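You operate a simulated robot arm through the tools that you are given. There is no shell and no other tool. Be economical: measure what you need, move in short steps, check, and stop when the job is done.

You run a simulated robot arm. Do the job below in one go: nothing can be reset, and whatever is moved stays where it is left.

TASK
Put things in order on the dining table top. At the end: the yellow piece is on the teal coaster box; the grey coiled lead (marked "SOUND") stands on top of the white top board; one of the succulents from the dining table top is on the glass tray; the grey wilted plant from the dining table top stands on top of the purple coiled lead (marked "SCREEN"); whatever was shut is shut again. Leave all else as you found it, and nothing knocked over.

It is judged by the outcome, as a careful person would: the job done as asked, and still so three seconds after it is handed in. It fails if anything else is knocked over, pushed out of place, dropped, spilled or broken.

THE ROBOT
A 7-joint arm with a two-finger parallel gripper, fixed in place. Base frame: the origin is at the foot of the arm, x ahead of it, y to its left, z up; the work surface is at about z = 900. Lengths are in mm, angles in degrees, forces in N, time in s.
With the tool pointing down near the work surface it reaches from about 240 to 680 mm from the base axis. Its first joint turns from -66.0 to 66.0 degrees. Payload 2.4 kg.
The tool frame sits at the grasp point between the pads (the TCP): z along the fingers, y along the line on which they close. The tips reach 30 mm beyond it. Largest opening 94 mm; finger width 28, thickness 10; the body of the gripper, 50 by 96 mm, starts 55 mm behind the TCP.
Orientation is that of the tool frame in the base frame, as a unit quaternion [w, x, y, z]. With the fingers straight down and closing along the base's y, the tool's x points along the base's -x, its y along +y and its z along -z.

THE INTERFACE
- The arm moves only by the tool step_arm. Its argument "steps" is a list of rows, each a list of 3 entries, a list of its own where there are three numbers: the turn, a rotation vector about the tool's x, y, z in units of 6 degrees (1.0 is 6 degrees), then the shift along the tool's x, y, z in units of 20 mm (1.0 is 20 mm), then the opening, from 0 (shut) to 1 (fully open). In form: [[[wx, wy, wz], [dx, dy, dz], gripper], ...]. A call has 1 to 10 rows; each row shifts and turns the commanded pose from where the row before left it, along the tool's axes as they then stand. A call with a number of a shift or a turn outside -1 to 1 is refused whole. A row lasts 0.2 s, in which the tool goes at most 50 mm and 8.6 degrees; a call with a longer step from one row to the next is refused whole, and so is a gripper value outside its range. A pose out of reach is approached as far as the arm can. The call stops where the force on the tool passes 40 N (or 10 N more than at its start, if that is more) or the arm is blocked; 0.2 s more then pass. Each finger travels about 153 mm/s and halts on what it meets, pressing with about 39 N; the grip force reading is that of the motor and also rises with nothing between the fingers. The clock runs only during rows and for 0.2 s after the last one: add rows that do not move to give the fingers time. The reply holds the time, the measured pose of the TCP, the force on the tool along the base axes, the opening and the grip force, in the units named above and with some noise.
- Cameras (640 x 400 px; columns grow to the right, rows downward): "scene" is fixed at [36.3, 474.5, 1439.5]; the picture's right is [-0.77, -0.63, 0.00], its down [-0.39, 0.47, -0.79] and it looks along [0.50, -0.61, -0.61] (base axes); focal length 214 px, centre (320, 200). "wrist" rides on the gripper at [-37, 0, -58] in the tool frame; the picture's right is [0.00, -1.00, 0.00], its down [0.97, 0.00, -0.24] and it looks along [0.24, 0.00, 0.97] (tool axes); focal length 218 px, centre (320, 200). There is no depth. A picture from a camera that has moved, and an enlarged one, comes with that camera's place and axes in the base frame and with its lens.
- grab_frame(camera): a new picture of that camera. No time passes.
- close_up(camera, box): a new picture of the part [left, top, right, bottom] of that camera's present view, enlarged. No time passes.
- close_job(): hands the job in; it is judged then, once.

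Work in short steps. Places have to be worked out from the pictures, the camera data and where the tool is seen: move nearer, look again, correct. Check each grasp and each placing, and mend what went wrong. You have 120 turns and 76 pictures in all, those below and enlarged ones among them. Open the gripper and draw the arm clear of the work before you hand the job in, unless the task says otherwise; then end with one line.

The tools are called after "Call:" by a JSON object that holds its "op" and its "data". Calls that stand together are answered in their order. step_arm: Moves the arm, as the interface text tells. Its arguments: {"type":"object","properties":{"steps":{"type":"array","items":{"type":"array"}}},"required":["steps"]} The other tools are called the same way: grab_frame (camera) takes a picture; close_up (camera, box) takes an enlarged picture of a part of a camera's view; close_job () hands the job in.

At the start:

```text
time_s: 0.0
position: [403.2, -183.3, 1196.1]
tcp_rot: [0.0, 0.0, 1.0, 0.001]
contact_force: [1.0, -0.6, 0.0]
width: 94.1
grasp_force: 0.0
```

scene: 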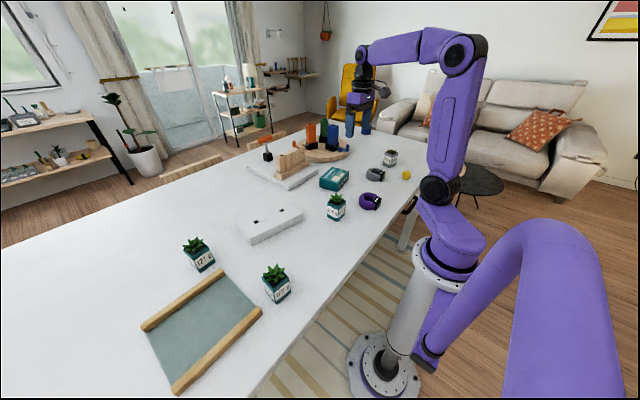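
wrist: 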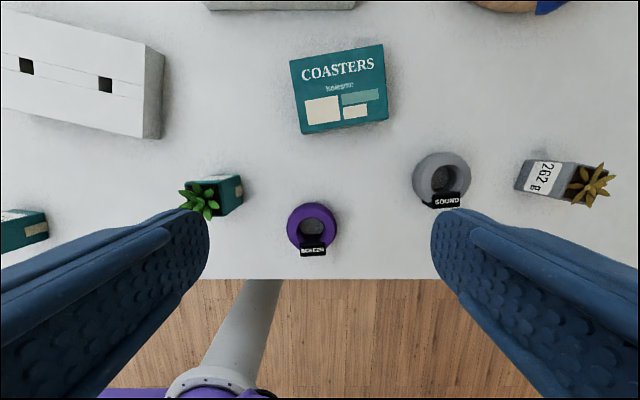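

I'll look closer at the scene before moving.

Call:
{"op": "close_up", "data": {"camera": "scene", "box": [230, 110, 430, 235]}}

Call:
{"op": "close_up", "data": {"camera": "scene", "box": [130, 180, 350, 318]}}

```text
3.20 times, centred on (330, 172) of scene
camera zoom: at [36.3, 474.5, 1439.5], right [-0.77, -0.63, 0.0], down [-0.39, 0.47, -0.79], along [0.5, -0.61, -0.61], focal length 686 px, centre (288, 288)
```

zoom: 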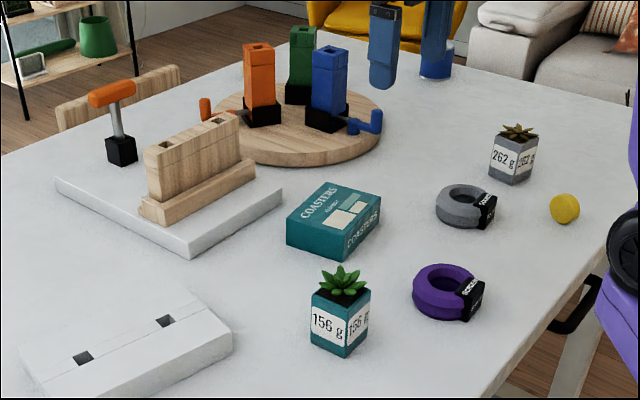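

```text
2.90 times, centred on (240, 249) of scene
camera zoom: at [36.3, 474.5, 1439.5], right [-0.77, -0.63, 0.0], down [-0.39, 0.47, -0.79], along [0.5, -0.61, -0.61], focal length 622 px, centre (552, 58)
```

zoom: 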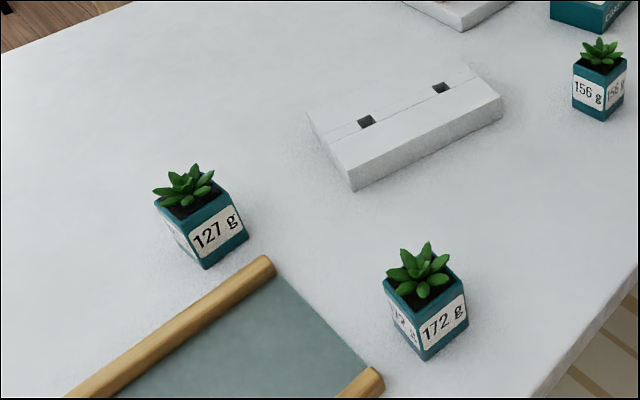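

The wrist view gives rough places. I'm moving forward and right to see the far items and the yellow one.

Call:
{"op": "step_arm", "data": {"steps": [[[0, 0, 0], [-1, -1, 0], 1], [[0, 0, 0], [-1, -1, 0], 1], [[0, 0, 0], [-1, -1, 0], 1], [[0, 0, 0], [-1, -1, 0], 1], [[0, 0, 0], [0, -1, 0], 1], [[0, 0, 0], [0, -1, 0], 1]]}}

Call:
{"op": "grab_frame", "data": {"camera": "wrist"}}

```text
time_s: 1.4
position: [482.9, -306.4, 1195.7]
tcp_rot: [0.0, 0.0, 1.0, 0.0]
contact_force: [0.6, 0.3, -0.4]
width: 94.0
grasp_force: 0.1
```

```text
71 pictures are left
camera wrist: at [519.4, -305.2, 1254.4], right [0.0, -1.0, 0.0], down [-0.97, 0.0, 0.24], along [-0.24, 0.0, -0.97], focal length 218 px, centre (320, 200)
```

wrist: 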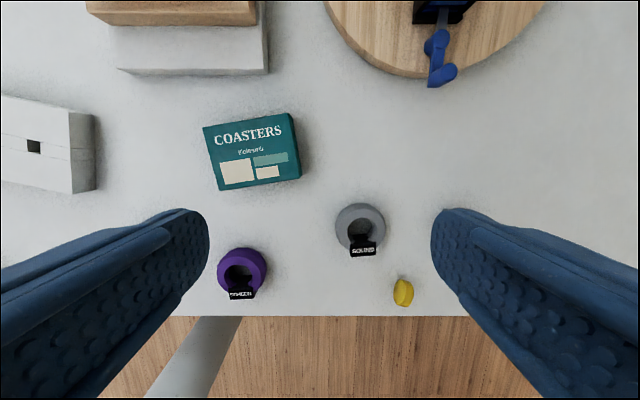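

The yellow piece looks like a small disc near the edge, about (265,-455). I'll enlarge it and the other candidates.

Call:
{"op": "close_up", "data": {"camera": "wrist", "box": [320, 190, 440, 320]}}

Call:
{"op": "close_up", "data": {"camera": "scene", "box": [355, 140, 425, 220]}}

Call:
{"op": "close_up", "data": {"camera": "scene", "box": [230, 115, 330, 250]}}

```text
3.08 times, centred on (380, 255) of wrist
camera zoom: at [519.4, -305.2, 1254.4], right [0.0, -1.0, 0.0], down [-0.97, 0.0, 0.24], along [-0.24, 0.0, -0.97], focal length 672 px, centre (135, 31)
```

zoom: 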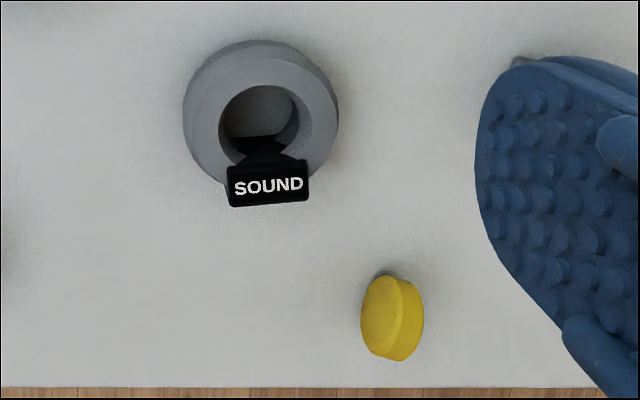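

```text
5.00 times, centred on (390, 180) of scene
camera zoom: at [36.2, 474.5, 1439.5], right [-0.77, -0.63, 0.0], down [-0.39, 0.47, -0.79], along [0.5, -0.61, -0.61], focal length 1072 px, centre (-30, 300)
```

zoom: 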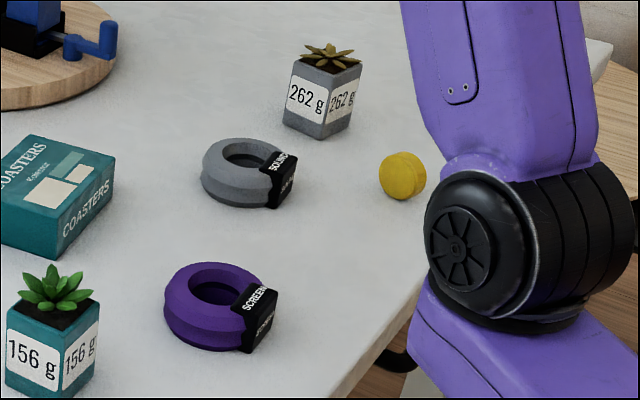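

```text
2.96 times, centred on (280, 182) of scene
camera zoom: at [36.2, 474.5, 1439.5], right [-0.77, -0.63, 0.0], down [-0.39, 0.47, -0.79], along [0.5, -0.61, -0.61], focal length 636 px, centre (438, 252)
```

zoom: 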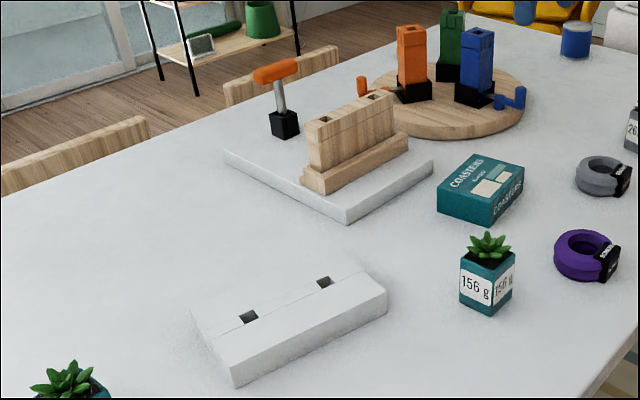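

Yellow disc stands on edge, coil is about 78 mm across. Now I look at the white box and the white slab from above.

Call:
{"op": "step_arm", "data": {"steps": [[[0, 0, 0], [0, 1, 0], 1], [[0, 0, 0], [0, 1, 0], 1], [[0, 0, 0], [0, 1, 0], 1], [[0, 0, 0], [0, 1, 0], 1], [[0, 0, 0], [0, 1, 0], 1], [[0, 0, 0], [0, 1, 0], 1], [[0, 0, 0], [0, 1, 0], 1], [[0, 0, 0], [0, 1, 0], 1], [[0, 0, 0], [-0.5, 1, 0], 1], [[0, 0, 0], [-1, 1, 0], 1]]}}

Call:
{"op": "step_arm", "data": {"steps": [[[0, 0, 0], [-1, 1, 0], 1], [[0, 0, 0], [-1, 1, 0], 1], [[0, 0, 0], [0, 1, 0], 1], [[0, 0, 0], [0, 1, 0], 1], [[0, 0, 0], [0, 1, 0], 1]]}}

Call:
{"op": "grab_frame", "data": {"camera": "wrist"}}

```text
time_s: 3.6
position: [512.5, -103.0, 1195.2]
tcp_rot: [0.001, 0.002, 1.0, -0.001]
contact_force: [0.4, -0.3, -0.3]
width: 93.9
grasp_force: 0.0
```

```text
time_s: 4.8
position: [553.5, -4.1, 1198.3]
tcp_rot: [0.0, 0.001, 1.0, 0.0]
contact_force: [-0.1, -0.1, 0.9]
width: 93.9
grasp_force: 0.1
```

```text
67 pictures are left
camera wrist: at [589.0, -4.4, 1254.5], right [0.0, -1.0, 0.0], down [-0.97, 0.0, 0.24], along [-0.24, 0.0, -0.97], focal length 218 px, centre (320, 200)
```

wrist: 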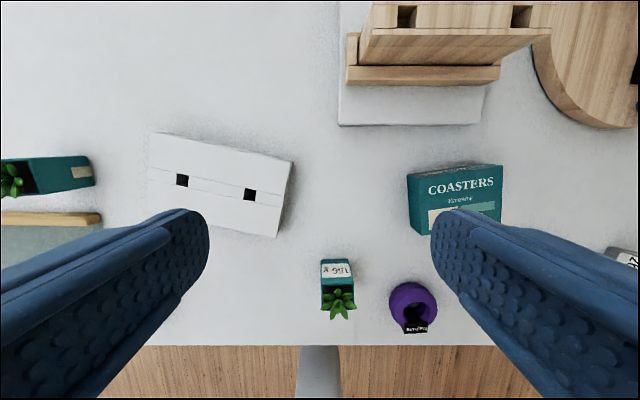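

Enlarging the white box and slab to tell which is the "white top board".

Call:
{"op": "close_up", "data": {"camera": "scene", "box": [230, 195, 310, 250]}}

Call:
{"op": "close_up", "data": {"camera": "scene", "box": [240, 130, 330, 195]}}

Call:
{"op": "close_up", "data": {"camera": "wrist", "box": [130, 110, 310, 240]}}

```text
7.27 times, centred on (270, 222) of scene
camera zoom: at [36.3, 474.5, 1439.5], right [-0.77, -0.63, 0.0], down [-0.39, 0.47, -0.79], along [0.5, -0.61, -0.61], focal length 1560 px, centre (684, 36)
```

zoom: 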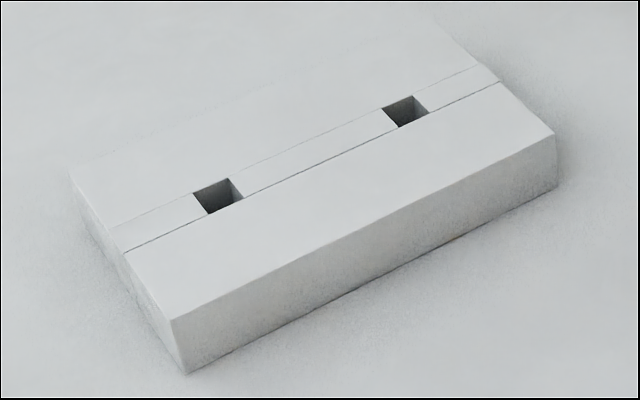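

```text
6.15 times, centred on (285, 162) of scene
camera zoom: at [36.3, 474.5, 1439.5], right [-0.77, -0.63, 0.0], down [-0.39, 0.47, -0.79], along [0.5, -0.61, -0.61], focal length 1320 px, centre (535, 431)
```

zoom: 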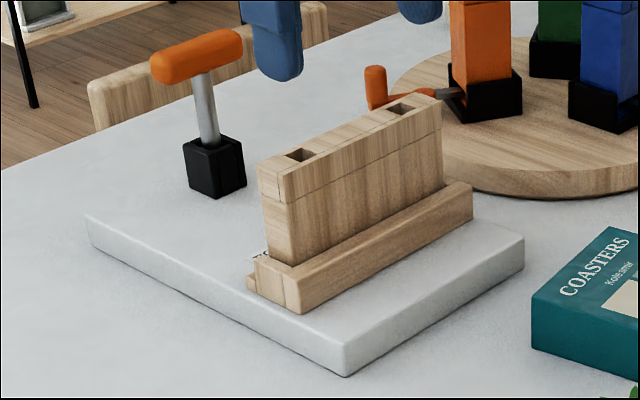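

```text
3.08 times, centred on (220, 175) of wrist
camera zoom: at [589.0, -4.4, 1254.5], right [0.0, -1.0, 0.0], down [-0.97, 0.0, 0.24], along [-0.24, 0.0, -0.97], focal length 672 px, centre (628, 277)
```

zoom: 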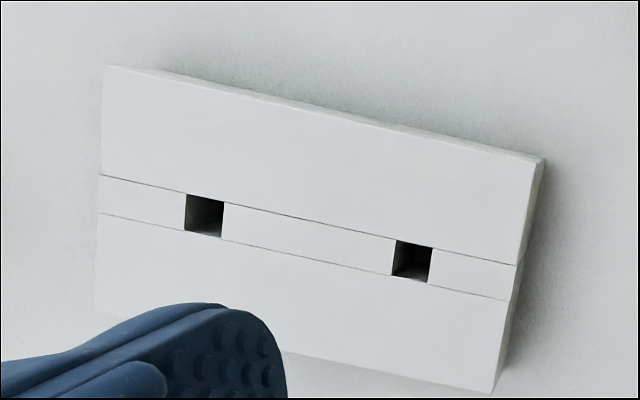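

The white slotted board lying at about (530,150) is the "top board" (a furniture part like the wooden one in the stand). Next I go over to the succulent 172 g and the tray.

Call:
{"op": "step_arm", "data": {"steps": [[[0, 0, 0], [1, 1, 0], 1], [[0, 0, 0], [1, 1, 0], 1], [[0, 0, 0], [1, 1, 0], 1], [[0, 0, 0], [1, 1, 0], 1], [[0, 0, 0], [1, 1, 0], 1], [[0, 0, 0], [1, 1, 0], 1], [[0, 0, 0], [1, 1, 0], 1], [[0, 0, 0], [1, 1, 0], 1], [[0, 0, 0], [0, 1, 0], 1], [[0, 0, 0], [0, 1, 0], 1]]}}

Call:
{"op": "step_arm", "data": {"steps": [[[0, 0, 0], [0, 1, 0], 1], [[0, 0, 0], [0, 1, 0], 1], [[0, 0, 0], [0, 1, 0], 1], [[0, 0, 0], [0, 1, 0], 1], [[0, 0, 0], [0, 1, 0], 1], [[0, 0, 0], [0, 1, 0], 1]]}}

Call:
{"op": "grab_frame", "data": {"camera": "wrist"}}

```text
time_s: 7.0
position: [392.9, 196.4, 1196.0]
tcp_rot: [0.0, 0.001, 1.0, 0.0]
contact_force: [0.3, 0.4, -1.2]
width: 93.9
grasp_force: 0.0
```

```text
time_s: 8.4
position: [392.6, 316.9, 1195.8]
tcp_rot: [0.0, 0.001, 1.0, 0.001]
contact_force: [-0.5, 0.2, -0.5]
width: 94.0
grasp_force: 0.0
```

```text
63 pictures are left
camera wrist: at [428.7, 316.7, 1254.4], right [0.0, -1.0, 0.0], down [-0.97, 0.0, 0.24], along [-0.24, 0.0, -0.97], focal length 218 px, centre (320, 200)
```

wrist: 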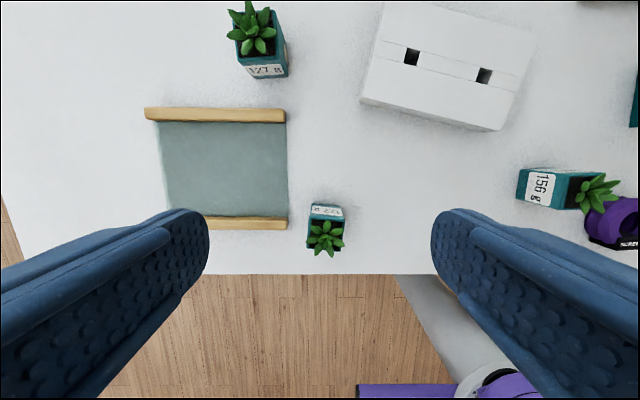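

Pot 172 g is about (312,307). Zooming for exact placement and pot orientation.

Call:
{"op": "close_up", "data": {"camera": "wrist", "box": [280, 180, 380, 280]}}

Call:
{"op": "close_up", "data": {"camera": "scene", "box": [240, 250, 320, 310]}}

```text
4.00 times, centred on (330, 230) of wrist
camera zoom: at [428.7, 316.7, 1254.4], right [0.0, -1.0, 0.0], down [-0.97, 0.0, 0.24], along [-0.24, 0.0, -0.97], focal length 873 px, centre (280, 80)
```

zoom: 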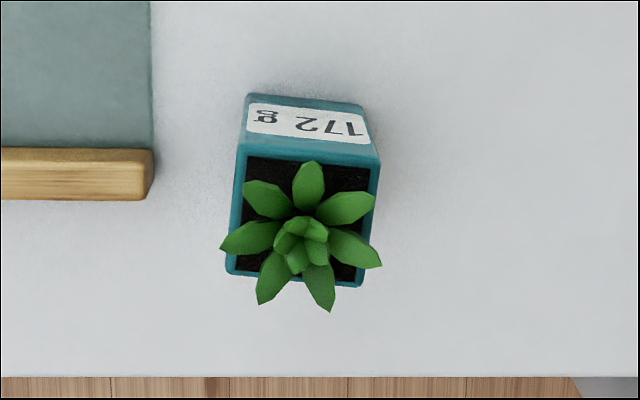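

```text
6.67 times, centred on (280, 280) of scene
camera zoom: at [36.3, 474.5, 1439.5], right [-0.77, -0.63, 0.0], down [-0.39, 0.47, -0.79], along [0.5, -0.61, -0.61], focal length 1430 px, centre (587, -333)
```

zoom: 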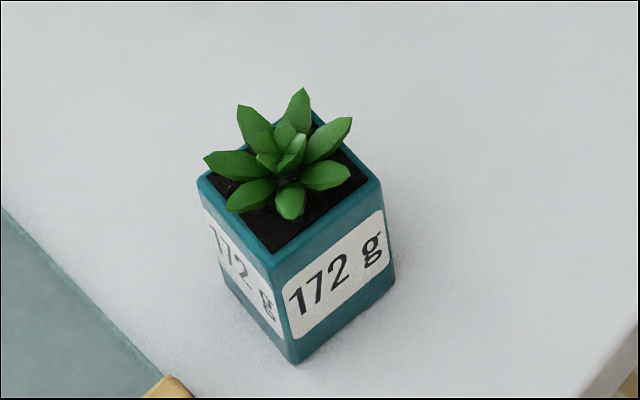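

Pot is ~49 mm square, rim z≈965, centre ≈(307,308), yawed ~8°. I move above it slightly to +x (between leaves), half-opened to avoid the tray bar.

Call:
{"op": "step_arm", "data": {"steps": [[[0, 0, 0], [1, -0.45, 0], 0.75], [[0, 0, 0], [1, 0, 0], 0.75], [[0, 0, 0], [1, 0, 1], 0.75], [[0, 0, 0], [0.9, 0, 1], 0.75], [[0, 0, 0.67], [0, 0, 1], 0.75], [[0, 0, 0.66], [0, 0, 1], 0.75], [[0, 0, 0], [0, 0, 1], 0.75]]}}

Call:
{"op": "grab_frame", "data": {"camera": "wrist"}}

```text
time_s: 10.0
position: [313.5, 306.8, 1095.7]
tcp_rot: [0.0, 0.071, 0.997, 0.001]
contact_force: [0.0, 0.2, 0.1]
width: 70.4
grasp_force: 0.0
```

```text
60 pictures are left
camera wrist: at [350.6, 301.5, 1153.5], right [-0.14, -0.99, 0.0], down [-0.96, 0.14, 0.24], along [-0.24, 0.03, -0.97], focal length 218 px, centre (320, 200)
```

wrist: 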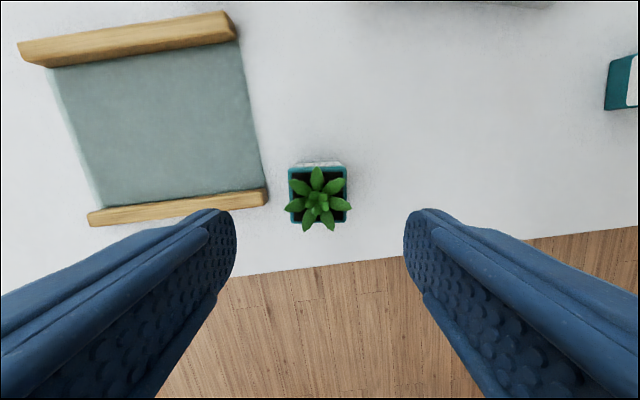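

Pot aligned between the fingers at (307,307). Descending to z≈945 and then closing.

Call:
{"op": "step_arm", "data": {"steps": [[[0, 0, 0], [0, 0, 1], 0.75], [[0, 0, 0], [0, 0, 1], 0.75], [[0, 0, 0], [0, 0, 1], 0.75], [[0, 0, 0], [0, 0, 1], 0.75], [[0, 0, 0], [0, 0, 1], 0.75], [[0, 0, 0], [0, 0, 1], 0.75], [[0, 0, 0], [0, 0, 0.8], 0.75], [[0, 0, 0], [0, 0, 0.8], 0.75]]}}

Call:
{"op": "step_arm", "data": {"steps": [[[0, 0, 0], [0, 0, 0], 0.55], [[0, 0, 0], [0, 0, 0], 0.3], [[0, 0, 0], [0, 0, 0], 0.3]]}}

Call:
{"op": "grab_frame", "data": {"camera": "wrist"}}

```text
time_s: 11.8
position: [313.6, 307.3, 943.2]
tcp_rot: [-0.001, 0.07, 0.998, 0.0]
contact_force: [0.4, 0.4, -1.0]
width: 70.6
grasp_force: 0.0
```

```text
time_s: 12.6
position: [314.0, 306.0, 943.5]
tcp_rot: [0.0, 0.07, 0.998, 0.0]
contact_force: [1.6, -0.1, 0.0]
width: 53.8
grasp_force: 38.7
```

```text
59 pictures are left
camera wrist: at [350.2, 301.2, 1002.1], right [-0.14, -0.99, 0.0], down [-0.96, 0.14, 0.24], along [-0.24, 0.03, -0.97], focal length 218 px, centre (320, 200)
```

wrist: 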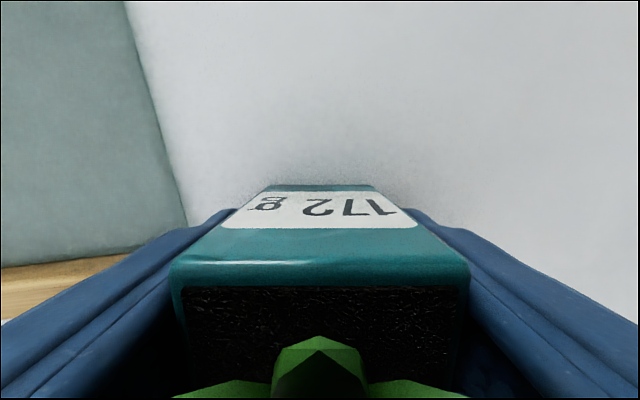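

Gripped (53.8 mm). Lifting, undoing the yaw, and carrying it toward the tray centre.

Call:
{"op": "step_arm", "data": {"steps": [[[0, 0, 0], [0, 0, -1], 0.3], [[0, 0, 0], [0, 0, -1], 0.3], [[0, 0, -0.67], [0, 0, -1], 0.3], [[0, 0, -0.66], [0, 0, -1], 0.3], [[0, 0, 0], [-0.8, 1, 0], 0.3], [[0, 0, 0], [-0.8, 1, 0], 0.3], [[0, 0, 0], [-0.8, 1, 0], 0.3], [[0, 0, 0], [-0.8, 1, 0], 0.3], [[0, 0, 0], [-0.8, 1, 0], 0.3], [[0, 0, 0], [0, 1, 0], 0.3]]}}

Call:
{"op": "step_arm", "data": {"steps": [[[0, 0, 0], [0, 1, 0], 0.3], [[0, 0, 0], [0, 0, 0.5], 0.3]]}}

Call:
{"op": "grab_frame", "data": {"camera": "wrist"}}

Call:
{"op": "grab_frame", "data": {"camera": "scene"}}

```text
time_s: 14.8
position: [395.3, 426.5, 1023.6]
tcp_rot: [0.0, 0.0, 1.0, 0.001]
contact_force: [-1.0, -0.1, -1.2]
width: 53.8
grasp_force: 38.9
```

```text
time_s: 15.4
position: [395.3, 448.3, 1014.1]
tcp_rot: [0.0, 0.001, 1.0, 0.0]
contact_force: [0.4, -0.8, -2.0]
width: 53.6
grasp_force: 39.1
```

```text
58 pictures are left
camera wrist: at [431.6, 447.0, 1071.9], right [0.0, -1.0, 0.0], down [-0.97, 0.0, 0.24], along [-0.24, 0.0, -0.97], focal length 218 px, centre (320, 200)
```

wrist: 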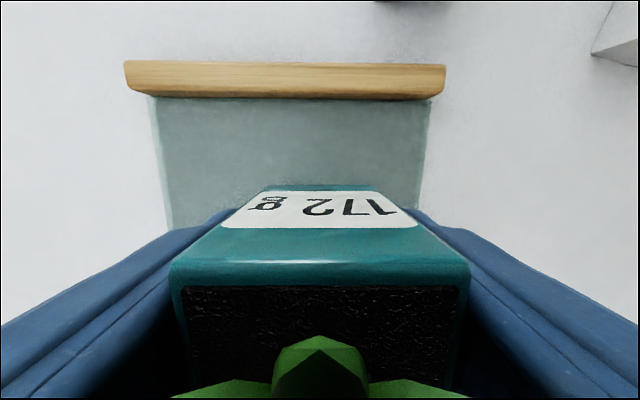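

```text
57 pictures are left
```

scene: 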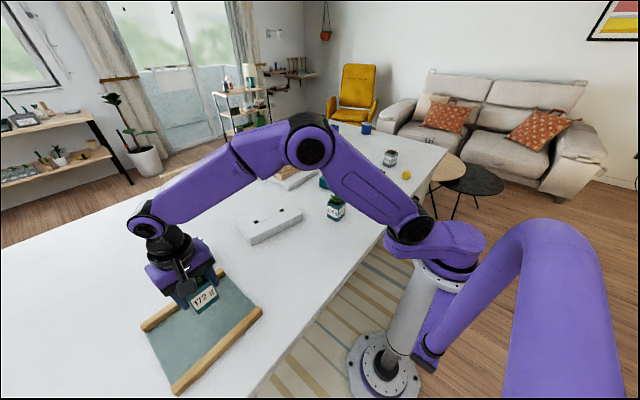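

Over the tray. Descending to near glass, then in small steps watching force.

Call:
{"op": "step_arm", "data": {"steps": [[[0, 0, 0], [0, 0, 1], 0.3], [[0, 0, 0], [0, 0, 1], 0.3], [[0, 0, 0], [0, 0, 0.25], 0.3]]}}

Call:
{"op": "step_arm", "data": {"steps": [[[0, 0, 0], [0, 0, 0.25], 0.3], [[0, 0, 0], [0, 0, 0.25], 0.3]]}}

Call:
{"op": "close_up", "data": {"camera": "scene", "box": [130, 240, 270, 395]}}

```text
time_s: 16.2
position: [396.5, 447.2, 968.2]
tcp_rot: [0.0, 0.0, 1.0, -0.001]
contact_force: [1.0, 0.3, -1.7]
width: 53.8
grasp_force: 38.8
```

```text
time_s: 16.8
position: [394.6, 447.4, 958.1]
tcp_rot: [0.0, -0.001, 1.0, 0.0]
contact_force: [0.5, -0.4, -1.3]
width: 54.0
grasp_force: 38.5
```

```text
2.58 times, centred on (200, 318) of scene
camera zoom: at [36.3, 474.5, 1439.5], right [-0.77, -0.63, 0.0], down [-0.39, 0.47, -0.79], along [0.5, -0.61, -0.61], focal length 554 px, centre (630, -103)
```

zoom: 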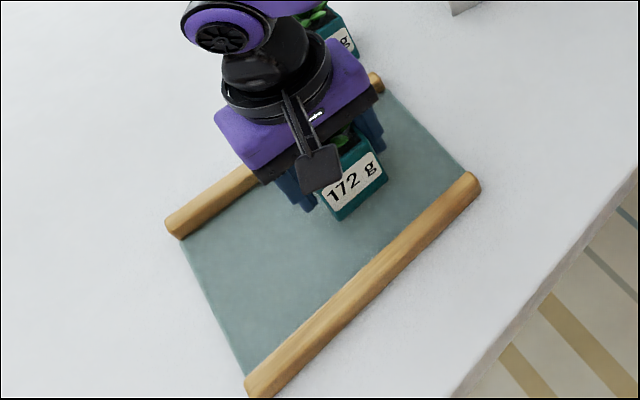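

Base is at about z=914; continuing in ~2.5 mm steps until contact.

Call:
{"op": "step_arm", "data": {"steps": [[[0, 0, 0], [0, 0, 0.12], 0.3], [[0, 0, 0], [0, 0, 0], 0.3]]}}

Call:
{"op": "step_arm", "data": {"steps": [[[0, 0, 0], [0, 0, 0.12], 0.3], [[0, 0, 0], [0, 0, 0], 0.3]]}}

Call:
{"op": "step_arm", "data": {"steps": [[[0, 0, 0], [0, 0, 0.12], 0.3], [[0, 0, 0], [0, 0, 0], 0.3]]}}

```text
time_s: 17.4
position: [395.5, 447.3, 956.4]
tcp_rot: [0.0, 0.001, 1.0, 0.0]
contact_force: [-0.4, -0.3, -1.6]
width: 53.9
grasp_force: 38.8
```

```text
time_s: 18.0
position: [394.9, 446.8, 953.2]
tcp_rot: [0.0, 0.0, 1.0, 0.0]
contact_force: [-1.3, -0.1, -2.8]
width: 53.9
grasp_force: 39.4
```

```text
time_s: 18.6
position: [395.6, 446.7, 952.1]
tcp_rot: [0.0, 0.0, 1.0, 0.001]
contact_force: [-0.9, 0.5, 0.8]
width: 53.9
grasp_force: 38.6
```

Force turned slightly positive: possible first contact. One more small step.

Call:
{"op": "step_arm", "data": {"steps": [[[0, 0, 0], [0, 0, 0.08], 0.3], [[0, 0, 0], [0, 0, 0], 0.3]]}}

```text
time_s: 19.2
position: [395.4, 447.8, 951.6]
tcp_rot: [0.001, 0.001, 1.0, 0.001]
contact_force: [-4.4, -5.6, 24.8]
width: 54.0
grasp_force: 38.7
```

Contact confirmed. Ease up a hair, release, and rise.

Call:
{"op": "step_arm", "data": {"steps": [[[0, 0, 0], [0, 0, -0.06], 0.3], [[0, 0, 0], [0, 0, 0], 0.6], [[0, 0, 0], [0, 0, 0], 0.75], [[0, 0, 0], [0, 0, 0], 0.8]]}}

Call:
{"op": "step_arm", "data": {"steps": [[[0, 0, 0], [0, 0, -1], 0.8], [[0, 0, 0], [0, 0, -1], 0.8], [[0, 0, 0], [0, 0, -1], 0.8], [[0, 0, 0], [0, 0, -1], 0.8], [[0, 0, 0], [0, 0, -1], 0.8], [[0, 0, 0], [0, 0, -1], 0.8], [[0, 0, 0], [0, 0, -1], 0.8], [[0, 0, 0], [0, 0, -1], 0.8]]}}

Call:
{"op": "grab_frame", "data": {"camera": "wrist"}}

```text
time_s: 20.2
position: [395.2, 447.2, 951.1]
tcp_rot: [0.0, 0.0, 1.0, 0.0]
contact_force: [-0.2, 0.3, -0.2]
width: 75.0
grasp_force: 0.0
```

```text
time_s: 22.0
position: [396.1, 446.1, 1112.5]
tcp_rot: [0.001, 0.0, 1.0, 0.0]
contact_force: [0.3, 0.4, -0.1]
width: 75.2
grasp_force: 0.1
```

```text
55 pictures are left
camera wrist: at [431.5, 446.1, 1170.0], right [0.0, -1.0, 0.0], down [-0.97, 0.0, 0.24], along [-0.24, 0.0, -0.97], focal length 218 px, centre (320, 200)
```

wrist: 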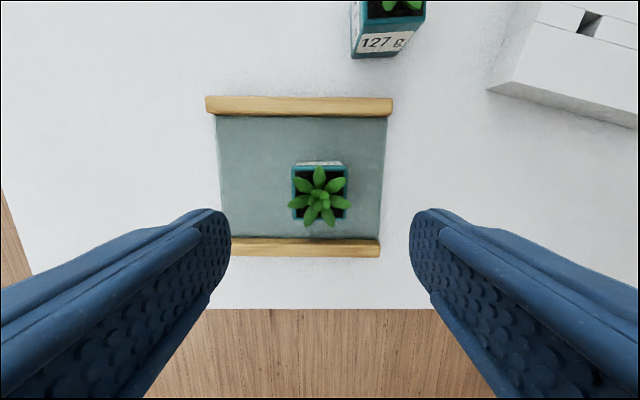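

Succulent stands on the glass. Next: fly to over the white board to measure it.

Call:
{"op": "step_arm", "data": {"steps": [[[0, 0, 0], [0, -1, -1], 1], [[0, 0, 0], [0, -1, -1], 1], [[0, 0, 0], [0, -1, -1], 1], [[0, 0, 0], [-0.5, -1, -1], 1], [[0, 0, 0], [-1, -1, 0], 1], [[0, 0, 0], [-1, -1, 0], 1], [[0, 0, 0], [-1, -1, 0], 1], [[0, 0, 0], [-1, -1, 0], 1], [[0, 0, 0], [0, -1, 0], 1], [[0, 0, 0], [0, -1, 0], 1]]}}

Call:
{"op": "step_arm", "data": {"steps": [[[0, 0, 0], [0, -1, 0], 1], [[0, 0, 0], [0, -1, 0], 1], [[0, 0, 0], [0, -1, 0], 1], [[0, 0, 0], [0, -1, 0], 1], [[0, 0, 0], [0, -1, 0], 1]]}}

Call:
{"op": "grab_frame", "data": {"camera": "wrist"}}

```text
time_s: 24.2
position: [484.0, 246.8, 1190.7]
tcp_rot: [0.001, 0.0, 1.0, -0.001]
contact_force: [-0.5, 0.0, 0.3]
width: 94.2
grasp_force: 0.0
```

```text
time_s: 25.4
position: [485.4, 146.1, 1190.7]
tcp_rot: [0.0, 0.001, 1.0, -0.001]
contact_force: [-0.2, 0.6, -0.3]
width: 93.9
grasp_force: 0.1
```

```text
54 pictures are left
camera wrist: at [520.8, 145.9, 1248.7], right [0.0, -1.0, 0.0], down [-0.97, 0.0, 0.24], along [-0.24, 0.0, -0.97], focal length 218 px, centre (320, 200)
```

wrist: 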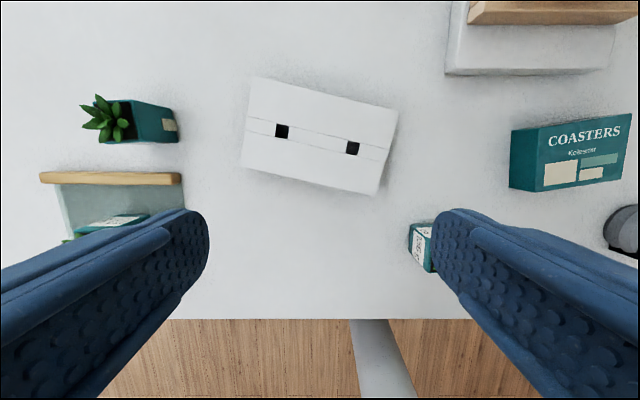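

Board top centre ≈(530,150), top z≈930, ~210×125 mm. Now fly to above the SOUND coil.

Call:
{"op": "step_arm", "data": {"steps": [[[0, 0, 0], [0, -1, 0], 1], [[0, 0, 0], [0, -1, 0], 1], [[0, 0, 0], [0, -1, 0], 1], [[0, 0, 0], [0, -1, 0], 1], [[0, 0, 0], [0, -1, 0], 1], [[0, 0, 0], [0, -1, 0], 1], [[0, 0, 0], [0, -1, 0], 1], [[0, 0, 0], [0, -1, 0], 1], [[0, 0, 0], [0, -1, 0], 1], [[0, 0, 0], [0, -1, 0], 1]]}}

Call:
{"op": "step_arm", "data": {"steps": [[[0, 0, 0], [0.5, -1, 0], 1], [[0, 0, 0], [0.5, -1, 0], 1], [[0, 0, 0], [0.5, -1, 0], 1], [[0, 0, 0], [0.5, -1, 0], 1], [[0, 0, 0], [0.5, -1, 0], 1], [[0, 0, 0], [0.5, -1, 0], 1], [[0, 0, 0], [0.5, -1, 0], 1], [[0, 0, 0], [0.5, -1, 0], 1], [[0, 0, 0], [0.5, -1, 0], 1], [[0, 0, 0], [0.5, -1, 0], 1]]}}

Call:
{"op": "step_arm", "data": {"steps": [[[0, 0, 0], [0, -1, 0], 1], [[0, 0, 0], [0, -1, 0.5], 1], [[0, 0, 0], [0, -1, 1], 1], [[0, 0, 0], [0, -1, 1], 1], [[0, 0, 0], [0, -1, 1], 1], [[0, 0, 0], [0, -0.9, 1], 1]]}}

Call:
{"op": "grab_frame", "data": {"camera": "wrist"}}

```text
time_s: 27.6
position: [485.3, -53.6, 1191.8]
tcp_rot: [0.001, -0.001, 1.0, 0.0]
contact_force: [-0.6, 0.9, 0.5]
width: 94.0
grasp_force: 0.1
```

```text
time_s: 29.8
position: [385.2, -252.9, 1191.6]
tcp_rot: [0.0, 0.0, 1.0, -0.001]
contact_force: [0.5, 1.1, 0.4]
width: 94.1
grasp_force: 0.1
```

```text
time_s: 31.2
position: [384.4, -370.8, 1101.5]
tcp_rot: [0.0, 0.001, 1.0, 0.0]
contact_force: [-0.2, 0.2, 0.1]
width: 93.8
grasp_force: 0.1
```

```text
53 pictures are left
camera wrist: at [420.4, -371.1, 1159.9], right [0.0, -1.0, 0.0], down [-0.97, 0.0, 0.24], along [-0.24, 0.0, -0.97], focal length 218 px, centre (320, 200)
```

wrist: 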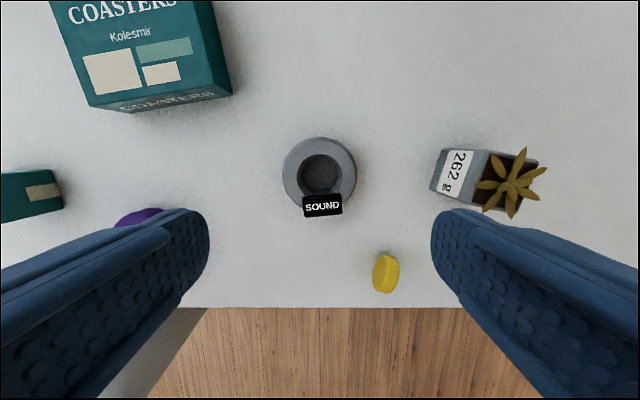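

Coil centre ≈(387,-371), outer Ø ≈81 mm. Zoom to refine before descending.

Call:
{"op": "close_up", "data": {"camera": "wrist", "box": [270, 125, 370, 225]}}

Call:
{"op": "close_up", "data": {"camera": "wrist", "box": [340, 140, 560, 310]}}

```text
4.00 times, centred on (320, 175) of wrist
camera zoom: at [420.4, -371.1, 1159.9], right [0.0, -1.0, 0.0], down [-0.97, 0.0, 0.24], along [-0.24, 0.0, -0.97], focal length 873 px, centre (320, 300)
```

zoom: 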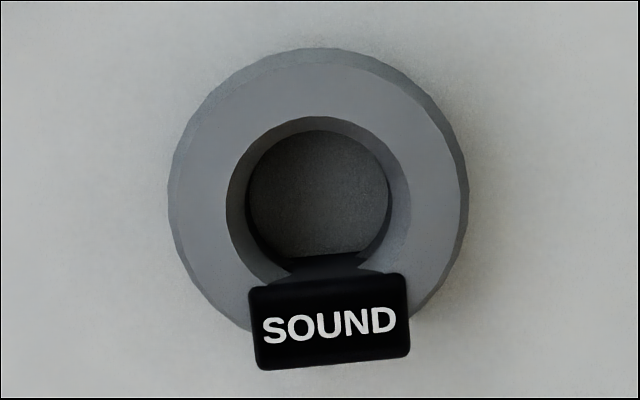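

```text
2.35 times, centred on (450, 225) of wrist
camera zoom: at [420.4, -371.1, 1159.9], right [0.0, -1.0, 0.0], down [-0.97, 0.0, 0.24], along [-0.24, 0.0, -0.97], focal length 514 px, centre (14, 141)
```

zoom: 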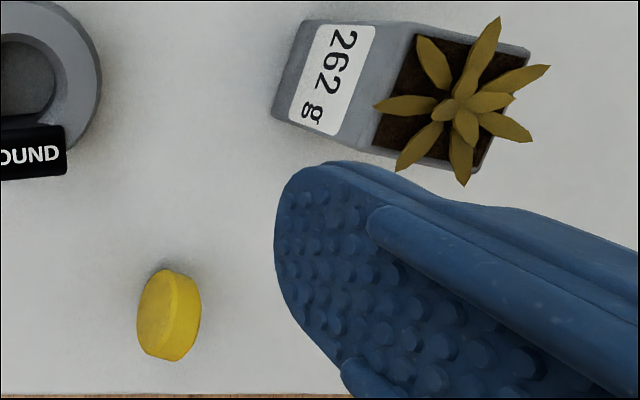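

Centre refined ≈(391,-370.5), Ø≈83. Descending over it.

Call:
{"op": "step_arm", "data": {"steps": [[[0, 0, 0], [-0.33, 0, 1], 1], [[0, 0, 0], [0, 0, 1], 1], [[0, 0, 0], [0, 0, 1], 1], [[0, 0, 0], [0, 0, 1], 1], [[0, 0, 0], [0, 0, 1], 1], [[0, 0, 0], [0, 0, 1], 1]]}}

Call:
{"op": "grab_frame", "data": {"camera": "wrist"}}

```text
time_s: 32.6
position: [390.8, -370.5, 980.2]
tcp_rot: [0.0, 0.0, 1.0, 0.0]
contact_force: [1.0, -0.2, 0.3]
width: 93.7
grasp_force: 0.1
```

```text
50 pictures are left
camera wrist: at [426.8, -371.1, 1039.2], right [0.0, -1.0, 0.0], down [-0.97, 0.0, 0.24], along [-0.24, 0.0, -0.97], focal length 218 px, centre (320, 200)
```

wrist: 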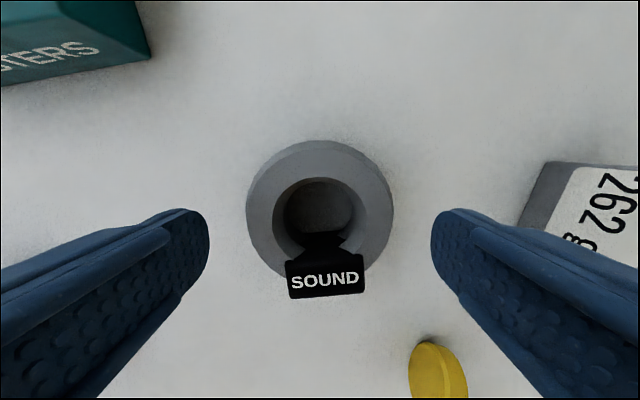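

Well centred. Descend to z≈936 and close.

Call:
{"op": "step_arm", "data": {"steps": [[[0, 0, 0], [0, 0, 1], 1], [[0, 0, 0], [0, 0, 1], 1], [[0, 0, 0], [0, 0, 0.25], 1]]}}

Call:
{"op": "step_arm", "data": {"steps": [[[0, 0, 0], [0, 0, 0], 0.9], [[0, 0, 0], [0, 0, 0], 0.7], [[0, 0, 0], [0, 0, 0], 0.6]]}}

```text
time_s: 33.4
position: [390.8, -369.8, 936.5]
tcp_rot: [-0.001, 0.0, 1.0, 0.0]
contact_force: [-0.4, -1.7, 0.2]
width: 94.0
grasp_force: 0.0
```

```text
time_s: 34.2
position: [391.5, -370.6, 936.5]
tcp_rot: [-0.001, 0.0, 1.0, 0.0]
contact_force: [-0.2, 0.2, 0.0]
width: 79.7
grasp_force: 38.8
```

Gripped at 79.7 mm. Lifting and checking.

Call:
{"op": "step_arm", "data": {"steps": [[[0, 0, 0], [0, 0, -0.5], 0.6], [[0, 0, 0], [0, 0, -1], 0.6], [[0, 0, 0], [0, 0, -1], 0.6], [[0, 0, 0], [0, 0, -1], 0.6], [[0, 0, 0], [0, 0, -1], 0.6], [[0, 0, 0], [0, 0, -1], 0.6], [[0, 0, 0], [0, 0, -1], 0.6], [[0, 0, 0], [0, 0, -1], 0.6]]}}

Call:
{"op": "grab_frame", "data": {"camera": "wrist"}}

```text
time_s: 36.0
position: [390.1, -370.0, 1086.5]
tcp_rot: [0.0, 0.0, 1.0, 0.0]
contact_force: [0.0, 0.1, -1.0]
width: 79.5
grasp_force: 39.3
```

```text
49 pictures are left
camera wrist: at [426.6, -371.2, 1144.9], right [0.0, -1.0, 0.0], down [-0.97, 0.0, 0.24], along [-0.24, 0.0, -0.97], focal length 218 px, centre (320, 200)
```

wrist: 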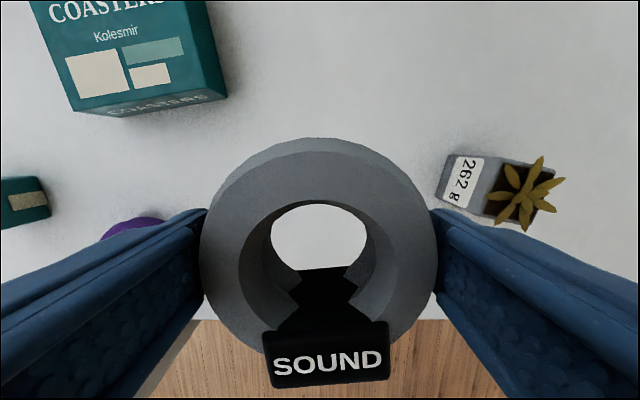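

Held level. Carry to above the board (530,150).

Call:
{"op": "step_arm", "data": {"steps": [[[0, 0, 0], [0, 1, 0], 0.6], [[0, 0, 0], [0, 1, 0], 0.6], [[0, 0, 0], [0, 1, 0], 0.6], [[0, 0, 0], [0, 1, 0], 0.6], [[0, 0, 0], [0, 1, 0], 0.6], [[0, 0, 0], [0, 1, 0], 0.6], [[0, 0, 0], [0, 1, 0], 0.6], [[0, 0, 0], [0, 1, 0], 0.6], [[0, 0, 0], [0, 1, 0], 0.6], [[0, 0, 0], [0, 1, 0], 0.6]]}}

Call:
{"op": "step_arm", "data": {"steps": [[[0, 0, 0], [-0.7, 1, 0], 0.6], [[0, 0, 0], [-0.7, 1, 0], 0.6], [[0, 0, 0], [-0.7, 1, 0], 0.6], [[0, 0, 0], [-0.7, 1, 0], 0.6], [[0, 0, 0], [-0.7, 1, 0], 0.6], [[0, 0, 0], [-0.7, 1, 0], 0.6], [[0, 0, 0], [-0.7, 1, 0], 0.6], [[0, 0, 0], [-0.7, 1, 0], 0.6], [[0, 0, 0], [-0.7, 1, 0], 0.6], [[0, 0, 0], [-0.7, 1, 0], 0.6]]}}

Call:
{"op": "step_arm", "data": {"steps": [[[0, 0, 0], [0, 1, 0], 0.6], [[0, 0, 0], [0, 1, 0], 0.6], [[0, 0, 0], [0, 1, 0], 0.6], [[0, 0, 0], [0, 1, 0], 0.6], [[0, 0, 0], [0, 1, 0], 0.6], [[0, 0, 0], [0, 1, 0], 0.6]]}}

Call:
{"op": "grab_frame", "data": {"camera": "wrist"}}

Call:
{"op": "grab_frame", "data": {"camera": "scene"}}

```text
time_s: 38.2
position: [390.7, -170.8, 1086.6]
tcp_rot: [0.0, 0.0, 1.0, 0.0]
contact_force: [-0.1, 0.8, -0.2]
width: 78.9
grasp_force: 39.0
```

```text
time_s: 40.4
position: [531.5, 29.6, 1085.6]
tcp_rot: [0.001, 0.0, 1.0, 0.0]
contact_force: [1.0, -0.9, -0.8]
width: 79.1
grasp_force: 38.8
```

```text
time_s: 41.8
position: [530.8, 149.6, 1086.0]
tcp_rot: [0.0, 0.001, 1.0, -0.001]
contact_force: [-0.3, 0.1, -1.5]
width: 79.0
grasp_force: 39.3
```

```text
48 pictures are left
camera wrist: at [566.7, 149.0, 1144.1], right [0.0, -1.0, 0.0], down [-0.97, 0.0, 0.24], along [-0.24, 0.0, -0.97], focal length 218 px, centre (320, 200)
```

wrist: 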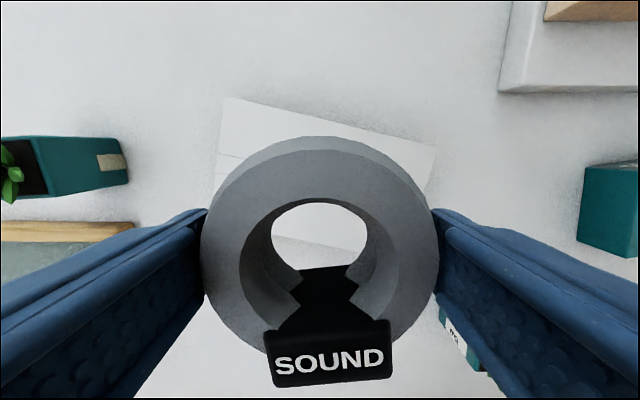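

```text
47 pictures are left
```

scene: 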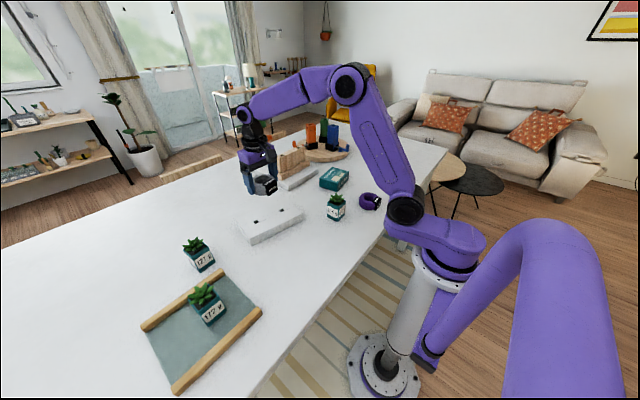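

Above the board centre. Descend to ~z 981, then small steps.

Call:
{"op": "step_arm", "data": {"steps": [[[0, 0, 0], [0, 0, 1], 0.6], [[0, 0, 0], [0, 0, 1], 0.6], [[0, 0, 0], [0, 0, 1], 0.6], [[0, 0, 0], [0, 0, 1], 0.6], [[0, 0, 0], [0, 0, 1], 0.6], [[0, 0, 0], [0, 0, 0.2], 0.6]]}}

Call:
{"op": "grab_frame", "data": {"camera": "wrist"}}

Call:
{"op": "close_up", "data": {"camera": "scene", "box": [220, 140, 330, 250]}}

```text
time_s: 43.2
position: [531.2, 149.8, 981.3]
tcp_rot: [0.0, -0.001, 1.0, 0.0]
contact_force: [0.2, -0.1, -0.2]
width: 79.4
grasp_force: 39.4
```

```text
46 pictures are left
camera wrist: at [567.2, 149.0, 1040.0], right [0.0, -1.0, 0.0], down [-0.97, 0.0, 0.24], along [-0.24, 0.0, -0.97], focal length 218 px, centre (320, 200)
```

wrist: 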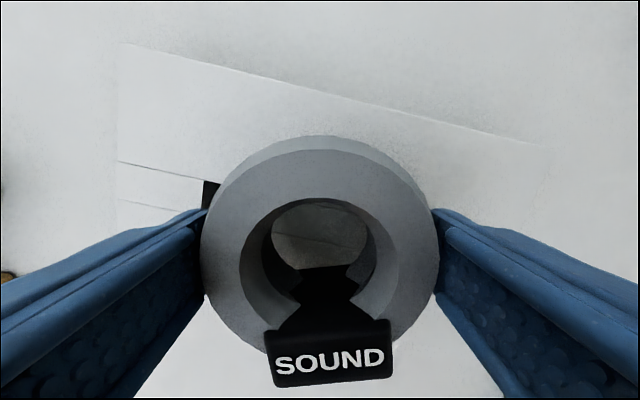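

```text
3.64 times, centred on (275, 195) of scene
camera zoom: at [36.3, 474.5, 1439.5], right [-0.77, -0.63, 0.0], down [-0.39, 0.47, -0.79], along [0.5, -0.61, -0.61], focal length 780 px, centre (484, 218)
```

zoom: 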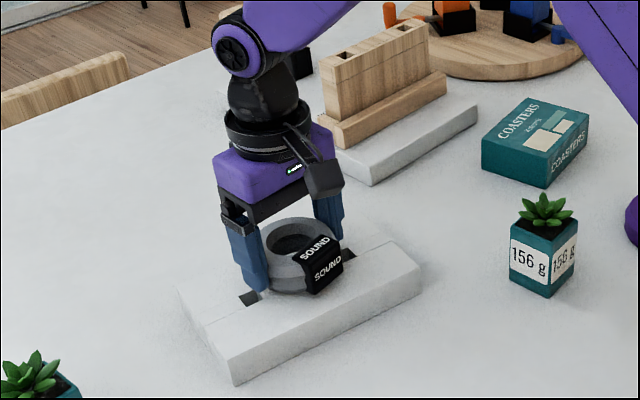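

Centred and clear of the slots. Lowering in small increments to contact.

Call:
{"op": "step_arm", "data": {"steps": [[[0, 0, 0], [0, 0, 0.2], 0.6], [[0, 0, 0], [0, 0, 0.2], 0.6], [[0, 0, 0], [0, 0, 0], 0.6]]}}

Call:
{"op": "step_arm", "data": {"steps": [[[0, 0, 0], [0, 0, 0.12], 0.6], [[0, 0, 0], [0, 0, 0], 0.6]]}}

Call:
{"op": "step_arm", "data": {"steps": [[[0, 0, 0], [0, 0, 0.12], 0.6], [[0, 0, 0], [0, 0, 0], 0.6]]}}

```text
time_s: 44.0
position: [531.6, 148.8, 973.6]
tcp_rot: [0.0, 0.0, 1.0, 0.0]
contact_force: [0.1, -0.3, -0.7]
width: 78.9
grasp_force: 39.2
```

```text
time_s: 44.6
position: [531.7, 149.0, 971.1]
tcp_rot: [0.0, 0.002, 1.0, 0.0]
contact_force: [-1.3, -1.0, 6.7]
width: 79.0
grasp_force: 38.8
```

```text
time_s: 45.2
position: [531.5, 148.5, 971.0]
tcp_rot: [0.001, 0.001, 1.0, 0.0]
contact_force: [-4.2, -1.0, 5.4]
width: 78.7
grasp_force: 39.0
stopped in row 2: the force on the tool passed its limit (the readings are from after the stop); the commanded pose is now the measured one
```

Resting on the board (top z≈934). Release and rise.

Call:
{"op": "step_arm", "data": {"steps": [[[0, 0, 0], [0, 0, 0], 0.9], [[0, 0, 0], [0, 0, 0], 1], [[0, 0, 0], [0, 0, 0], 1]]}}

Call:
{"op": "step_arm", "data": {"steps": [[[0, 0, 0], [0, 0, -0.5], 1], [[0, 0, 0], [0, 0, -1], 1], [[0, 0, 0], [0, 0, -1], 1], [[0, 0, 0], [0, 0, -1], 1], [[0, 0, 0], [0, 0, -1], 1], [[0, 0, 0], [0, 0, -1], 1], [[0, 0, 0], [0, 0, -1], 1], [[0, 0, 0], [0, 0, -1], 1], [[0, 0, 0], [0, 0, -1], 1], [[0, 0, 0], [0, 0, -1], 1]]}}

Call:
{"op": "grab_frame", "data": {"camera": "wrist"}}

```text
time_s: 46.0
position: [532.0, 148.2, 972.7]
tcp_rot: [0.002, 0.0, 1.0, 0.0]
contact_force: [0.3, 0.2, 0.3]
width: 93.9
grasp_force: 0.0
```

```text
time_s: 48.2
position: [531.1, 150.1, 1162.6]
tcp_rot: [0.001, 0.001, 1.0, -0.001]
contact_force: [0.4, -0.3, -0.6]
width: 94.0
grasp_force: 0.1
```

```text
44 pictures are left
camera wrist: at [567.1, 148.6, 1221.0], right [0.0, -1.0, 0.0], down [-0.97, 0.0, 0.24], along [-0.24, 0.0, -0.97], focal length 218 px, centre (320, 200)
```

wrist: 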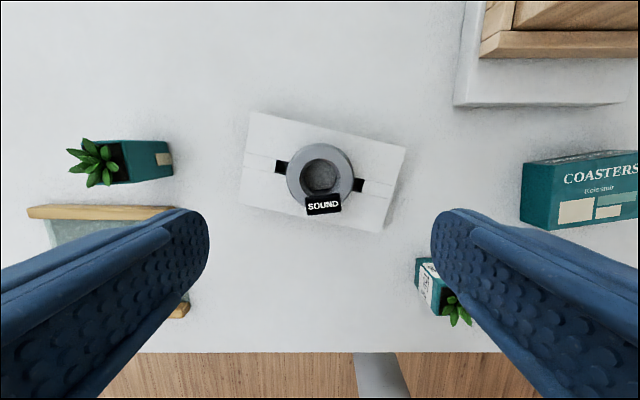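

Coil sits well on the board. Next fly over the SCREEN coil to locate it accurately.

Call:
{"op": "step_arm", "data": {"steps": [[[0, 0, 0], [1, -1, 0], 1], [[0, 0, 0], [1, -1, 0], 1], [[0, 0, 0], [1, -1, 0], 1], [[0, 0, 0], [1, -1, 0], 1], [[0, 0, 0], [1, -1, 0], 1], [[0, 0, 0], [1, -1, 0], 1], [[0, 0, 0], [1, -1, 0], 1], [[0, 0, 0], [1, -1, 0], 1], [[0, 0, 0], [1, -1, 0], 1], [[0, 0, 0], [1, -1, 0], 1]]}}

Call:
{"op": "step_arm", "data": {"steps": [[[0, 0, 0], [0.5, -1, 0], 1], [[0, 0, 0], [0, -1, 0], 1], [[0, 0, 0], [0, -1, 0], 1], [[0, 0, 0], [0, -1, 0], 1], [[0, 0, 0], [0, -1, 0], 1], [[0, 0, 0], [0, -1, 0], 1]]}}

Call:
{"op": "grab_frame", "data": {"camera": "wrist"}}

Call:
{"op": "close_up", "data": {"camera": "wrist", "box": [270, 150, 370, 250]}}

```text
time_s: 50.4
position: [330.6, -51.3, 1161.5]
tcp_rot: [0.001, 0.0, 1.0, 0.001]
contact_force: [0.0, -0.8, 0.5]
width: 93.8
grasp_force: 0.1
```

```text
time_s: 51.8
position: [321.1, -171.0, 1161.5]
tcp_rot: [0.002, 0.001, 1.0, 0.0]
contact_force: [0.1, 0.0, -0.3]
width: 93.9
grasp_force: 0.1
```

```text
43 pictures are left
camera wrist: at [356.2, -172.2, 1219.7], right [0.0, -1.0, 0.0], down [-0.97, 0.0, 0.24], along [-0.24, 0.0, -0.97], focal length 218 px, centre (320, 200)
```

wrist: 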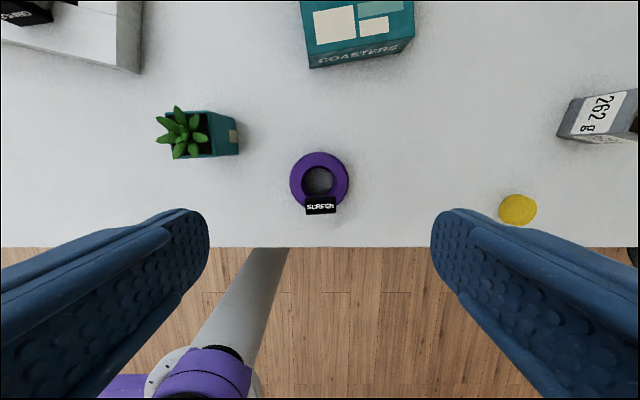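

```text
4.00 times, centred on (320, 200) of wrist
camera zoom: at [356.2, -172.2, 1219.7], right [0.0, -1.0, 0.0], down [-0.97, 0.0, 0.24], along [-0.24, 0.0, -0.97], focal length 873 px, centre (320, 200)
```

zoom: 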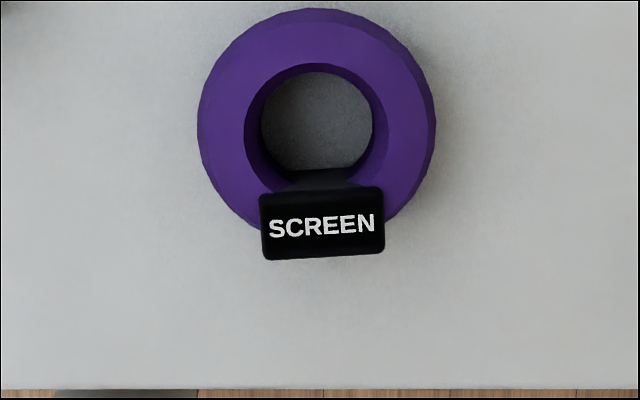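

SCREEN coil centre ≈(308.5,-171), with its tag on the −x side. Checking tag height vs. ring from the side and the plant's shape.

Call:
{"op": "close_up", "data": {"camera": "scene", "box": [350, 185, 390, 215]}}

Call:
{"op": "close_up", "data": {"camera": "scene", "box": [370, 140, 420, 190]}}

```text
13.33 times, centred on (370, 200) of scene
camera zoom: at [36.2, 474.5, 1439.5], right [-0.77, -0.63, 0.0], down [-0.39, 0.47, -0.79], along [0.5, -0.61, -0.61], focal length 2860 px, centre (-347, 200)
```

zoom: 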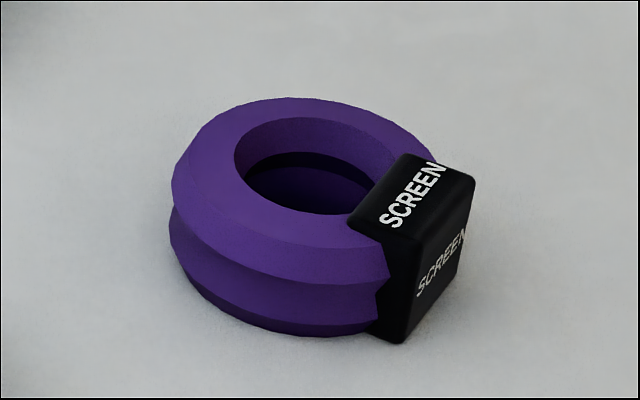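

```text
8.00 times, centred on (395, 165) of scene
camera zoom: at [36.2, 474.5, 1439.5], right [-0.77, -0.63, 0.0], down [-0.39, 0.47, -0.79], along [0.5, -0.61, -0.61], focal length 1716 px, centre (-280, 480)
```

zoom: 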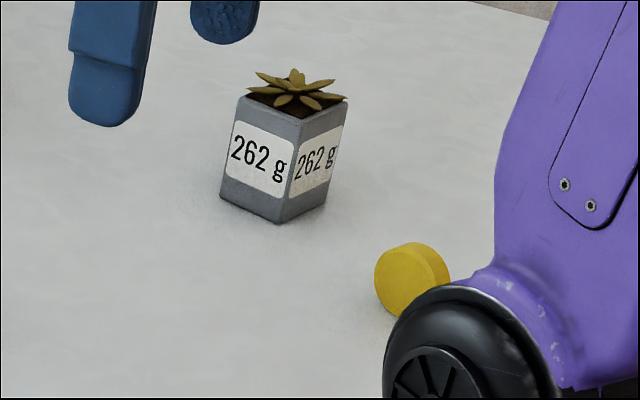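

The tag stands slightly above the ring, so I'll set the pot ~8–9 mm to +x of the ring centre. Now to the grey plant.

Call:
{"op": "step_arm", "data": {"steps": [[[0, 0, 0], [-0.3, -1, 0], 1], [[0, 0, 0], [-0.3, -1, 0], 1], [[0, 0, 0], [-0.3, -1, 0], 1], [[0, 0, 0], [-0.3, -1, 0], 1], [[0, 0, 0], [-0.3, -1, 0], 1], [[0, 0, 0], [-0.3, -1, 0], 1], [[0, 0, 0], [-0.3, -1, 0], 1], [[0, 0, 0], [-0.3, -1, 0], 1], [[0, 0, 0], [-0.3, -1, 0], 1], [[0, 0, 0], [-0.3, -1, 0], 1]]}}

Call:
{"op": "step_arm", "data": {"steps": [[[0, 0, 0], [0, -1, 0], 1], [[0, 0, 0], [0, -1, 0], 1], [[0, 0, 0], [0, -1, 0], 1], [[0, 0, 0], [0, -1, 0], 1], [[0, 0, 0], [0, -1, 0], 1], [[0, 0, 0], [0, -1, 0], 1]]}}

Call:
{"op": "grab_frame", "data": {"camera": "wrist"}}

```text
time_s: 54.0
position: [380.7, -371.1, 1161.3]
tcp_rot: [0.002, 0.002, 1.0, 0.001]
contact_force: [0.4, 0.5, -0.2]
width: 93.9
grasp_force: 0.2
```

```text
time_s: 55.4
position: [381.0, -489.8, 1161.1]
tcp_rot: [0.002, 0.0, 1.0, 0.0]
contact_force: [0.4, 0.1, -0.4]
width: 93.8
grasp_force: 0.1
```

```text
39 pictures are left
camera wrist: at [416.9, -491.1, 1218.8], right [0.0, -1.0, 0.0], down [-0.97, 0.0, 0.24], along [-0.24, 0.0, -0.97], focal length 218 px, centre (320, 200)
```

wrist: 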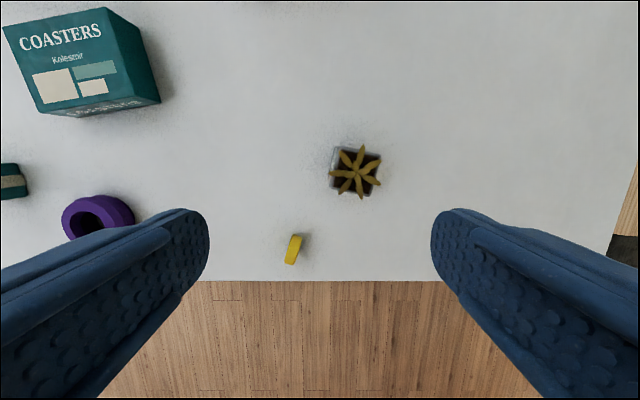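

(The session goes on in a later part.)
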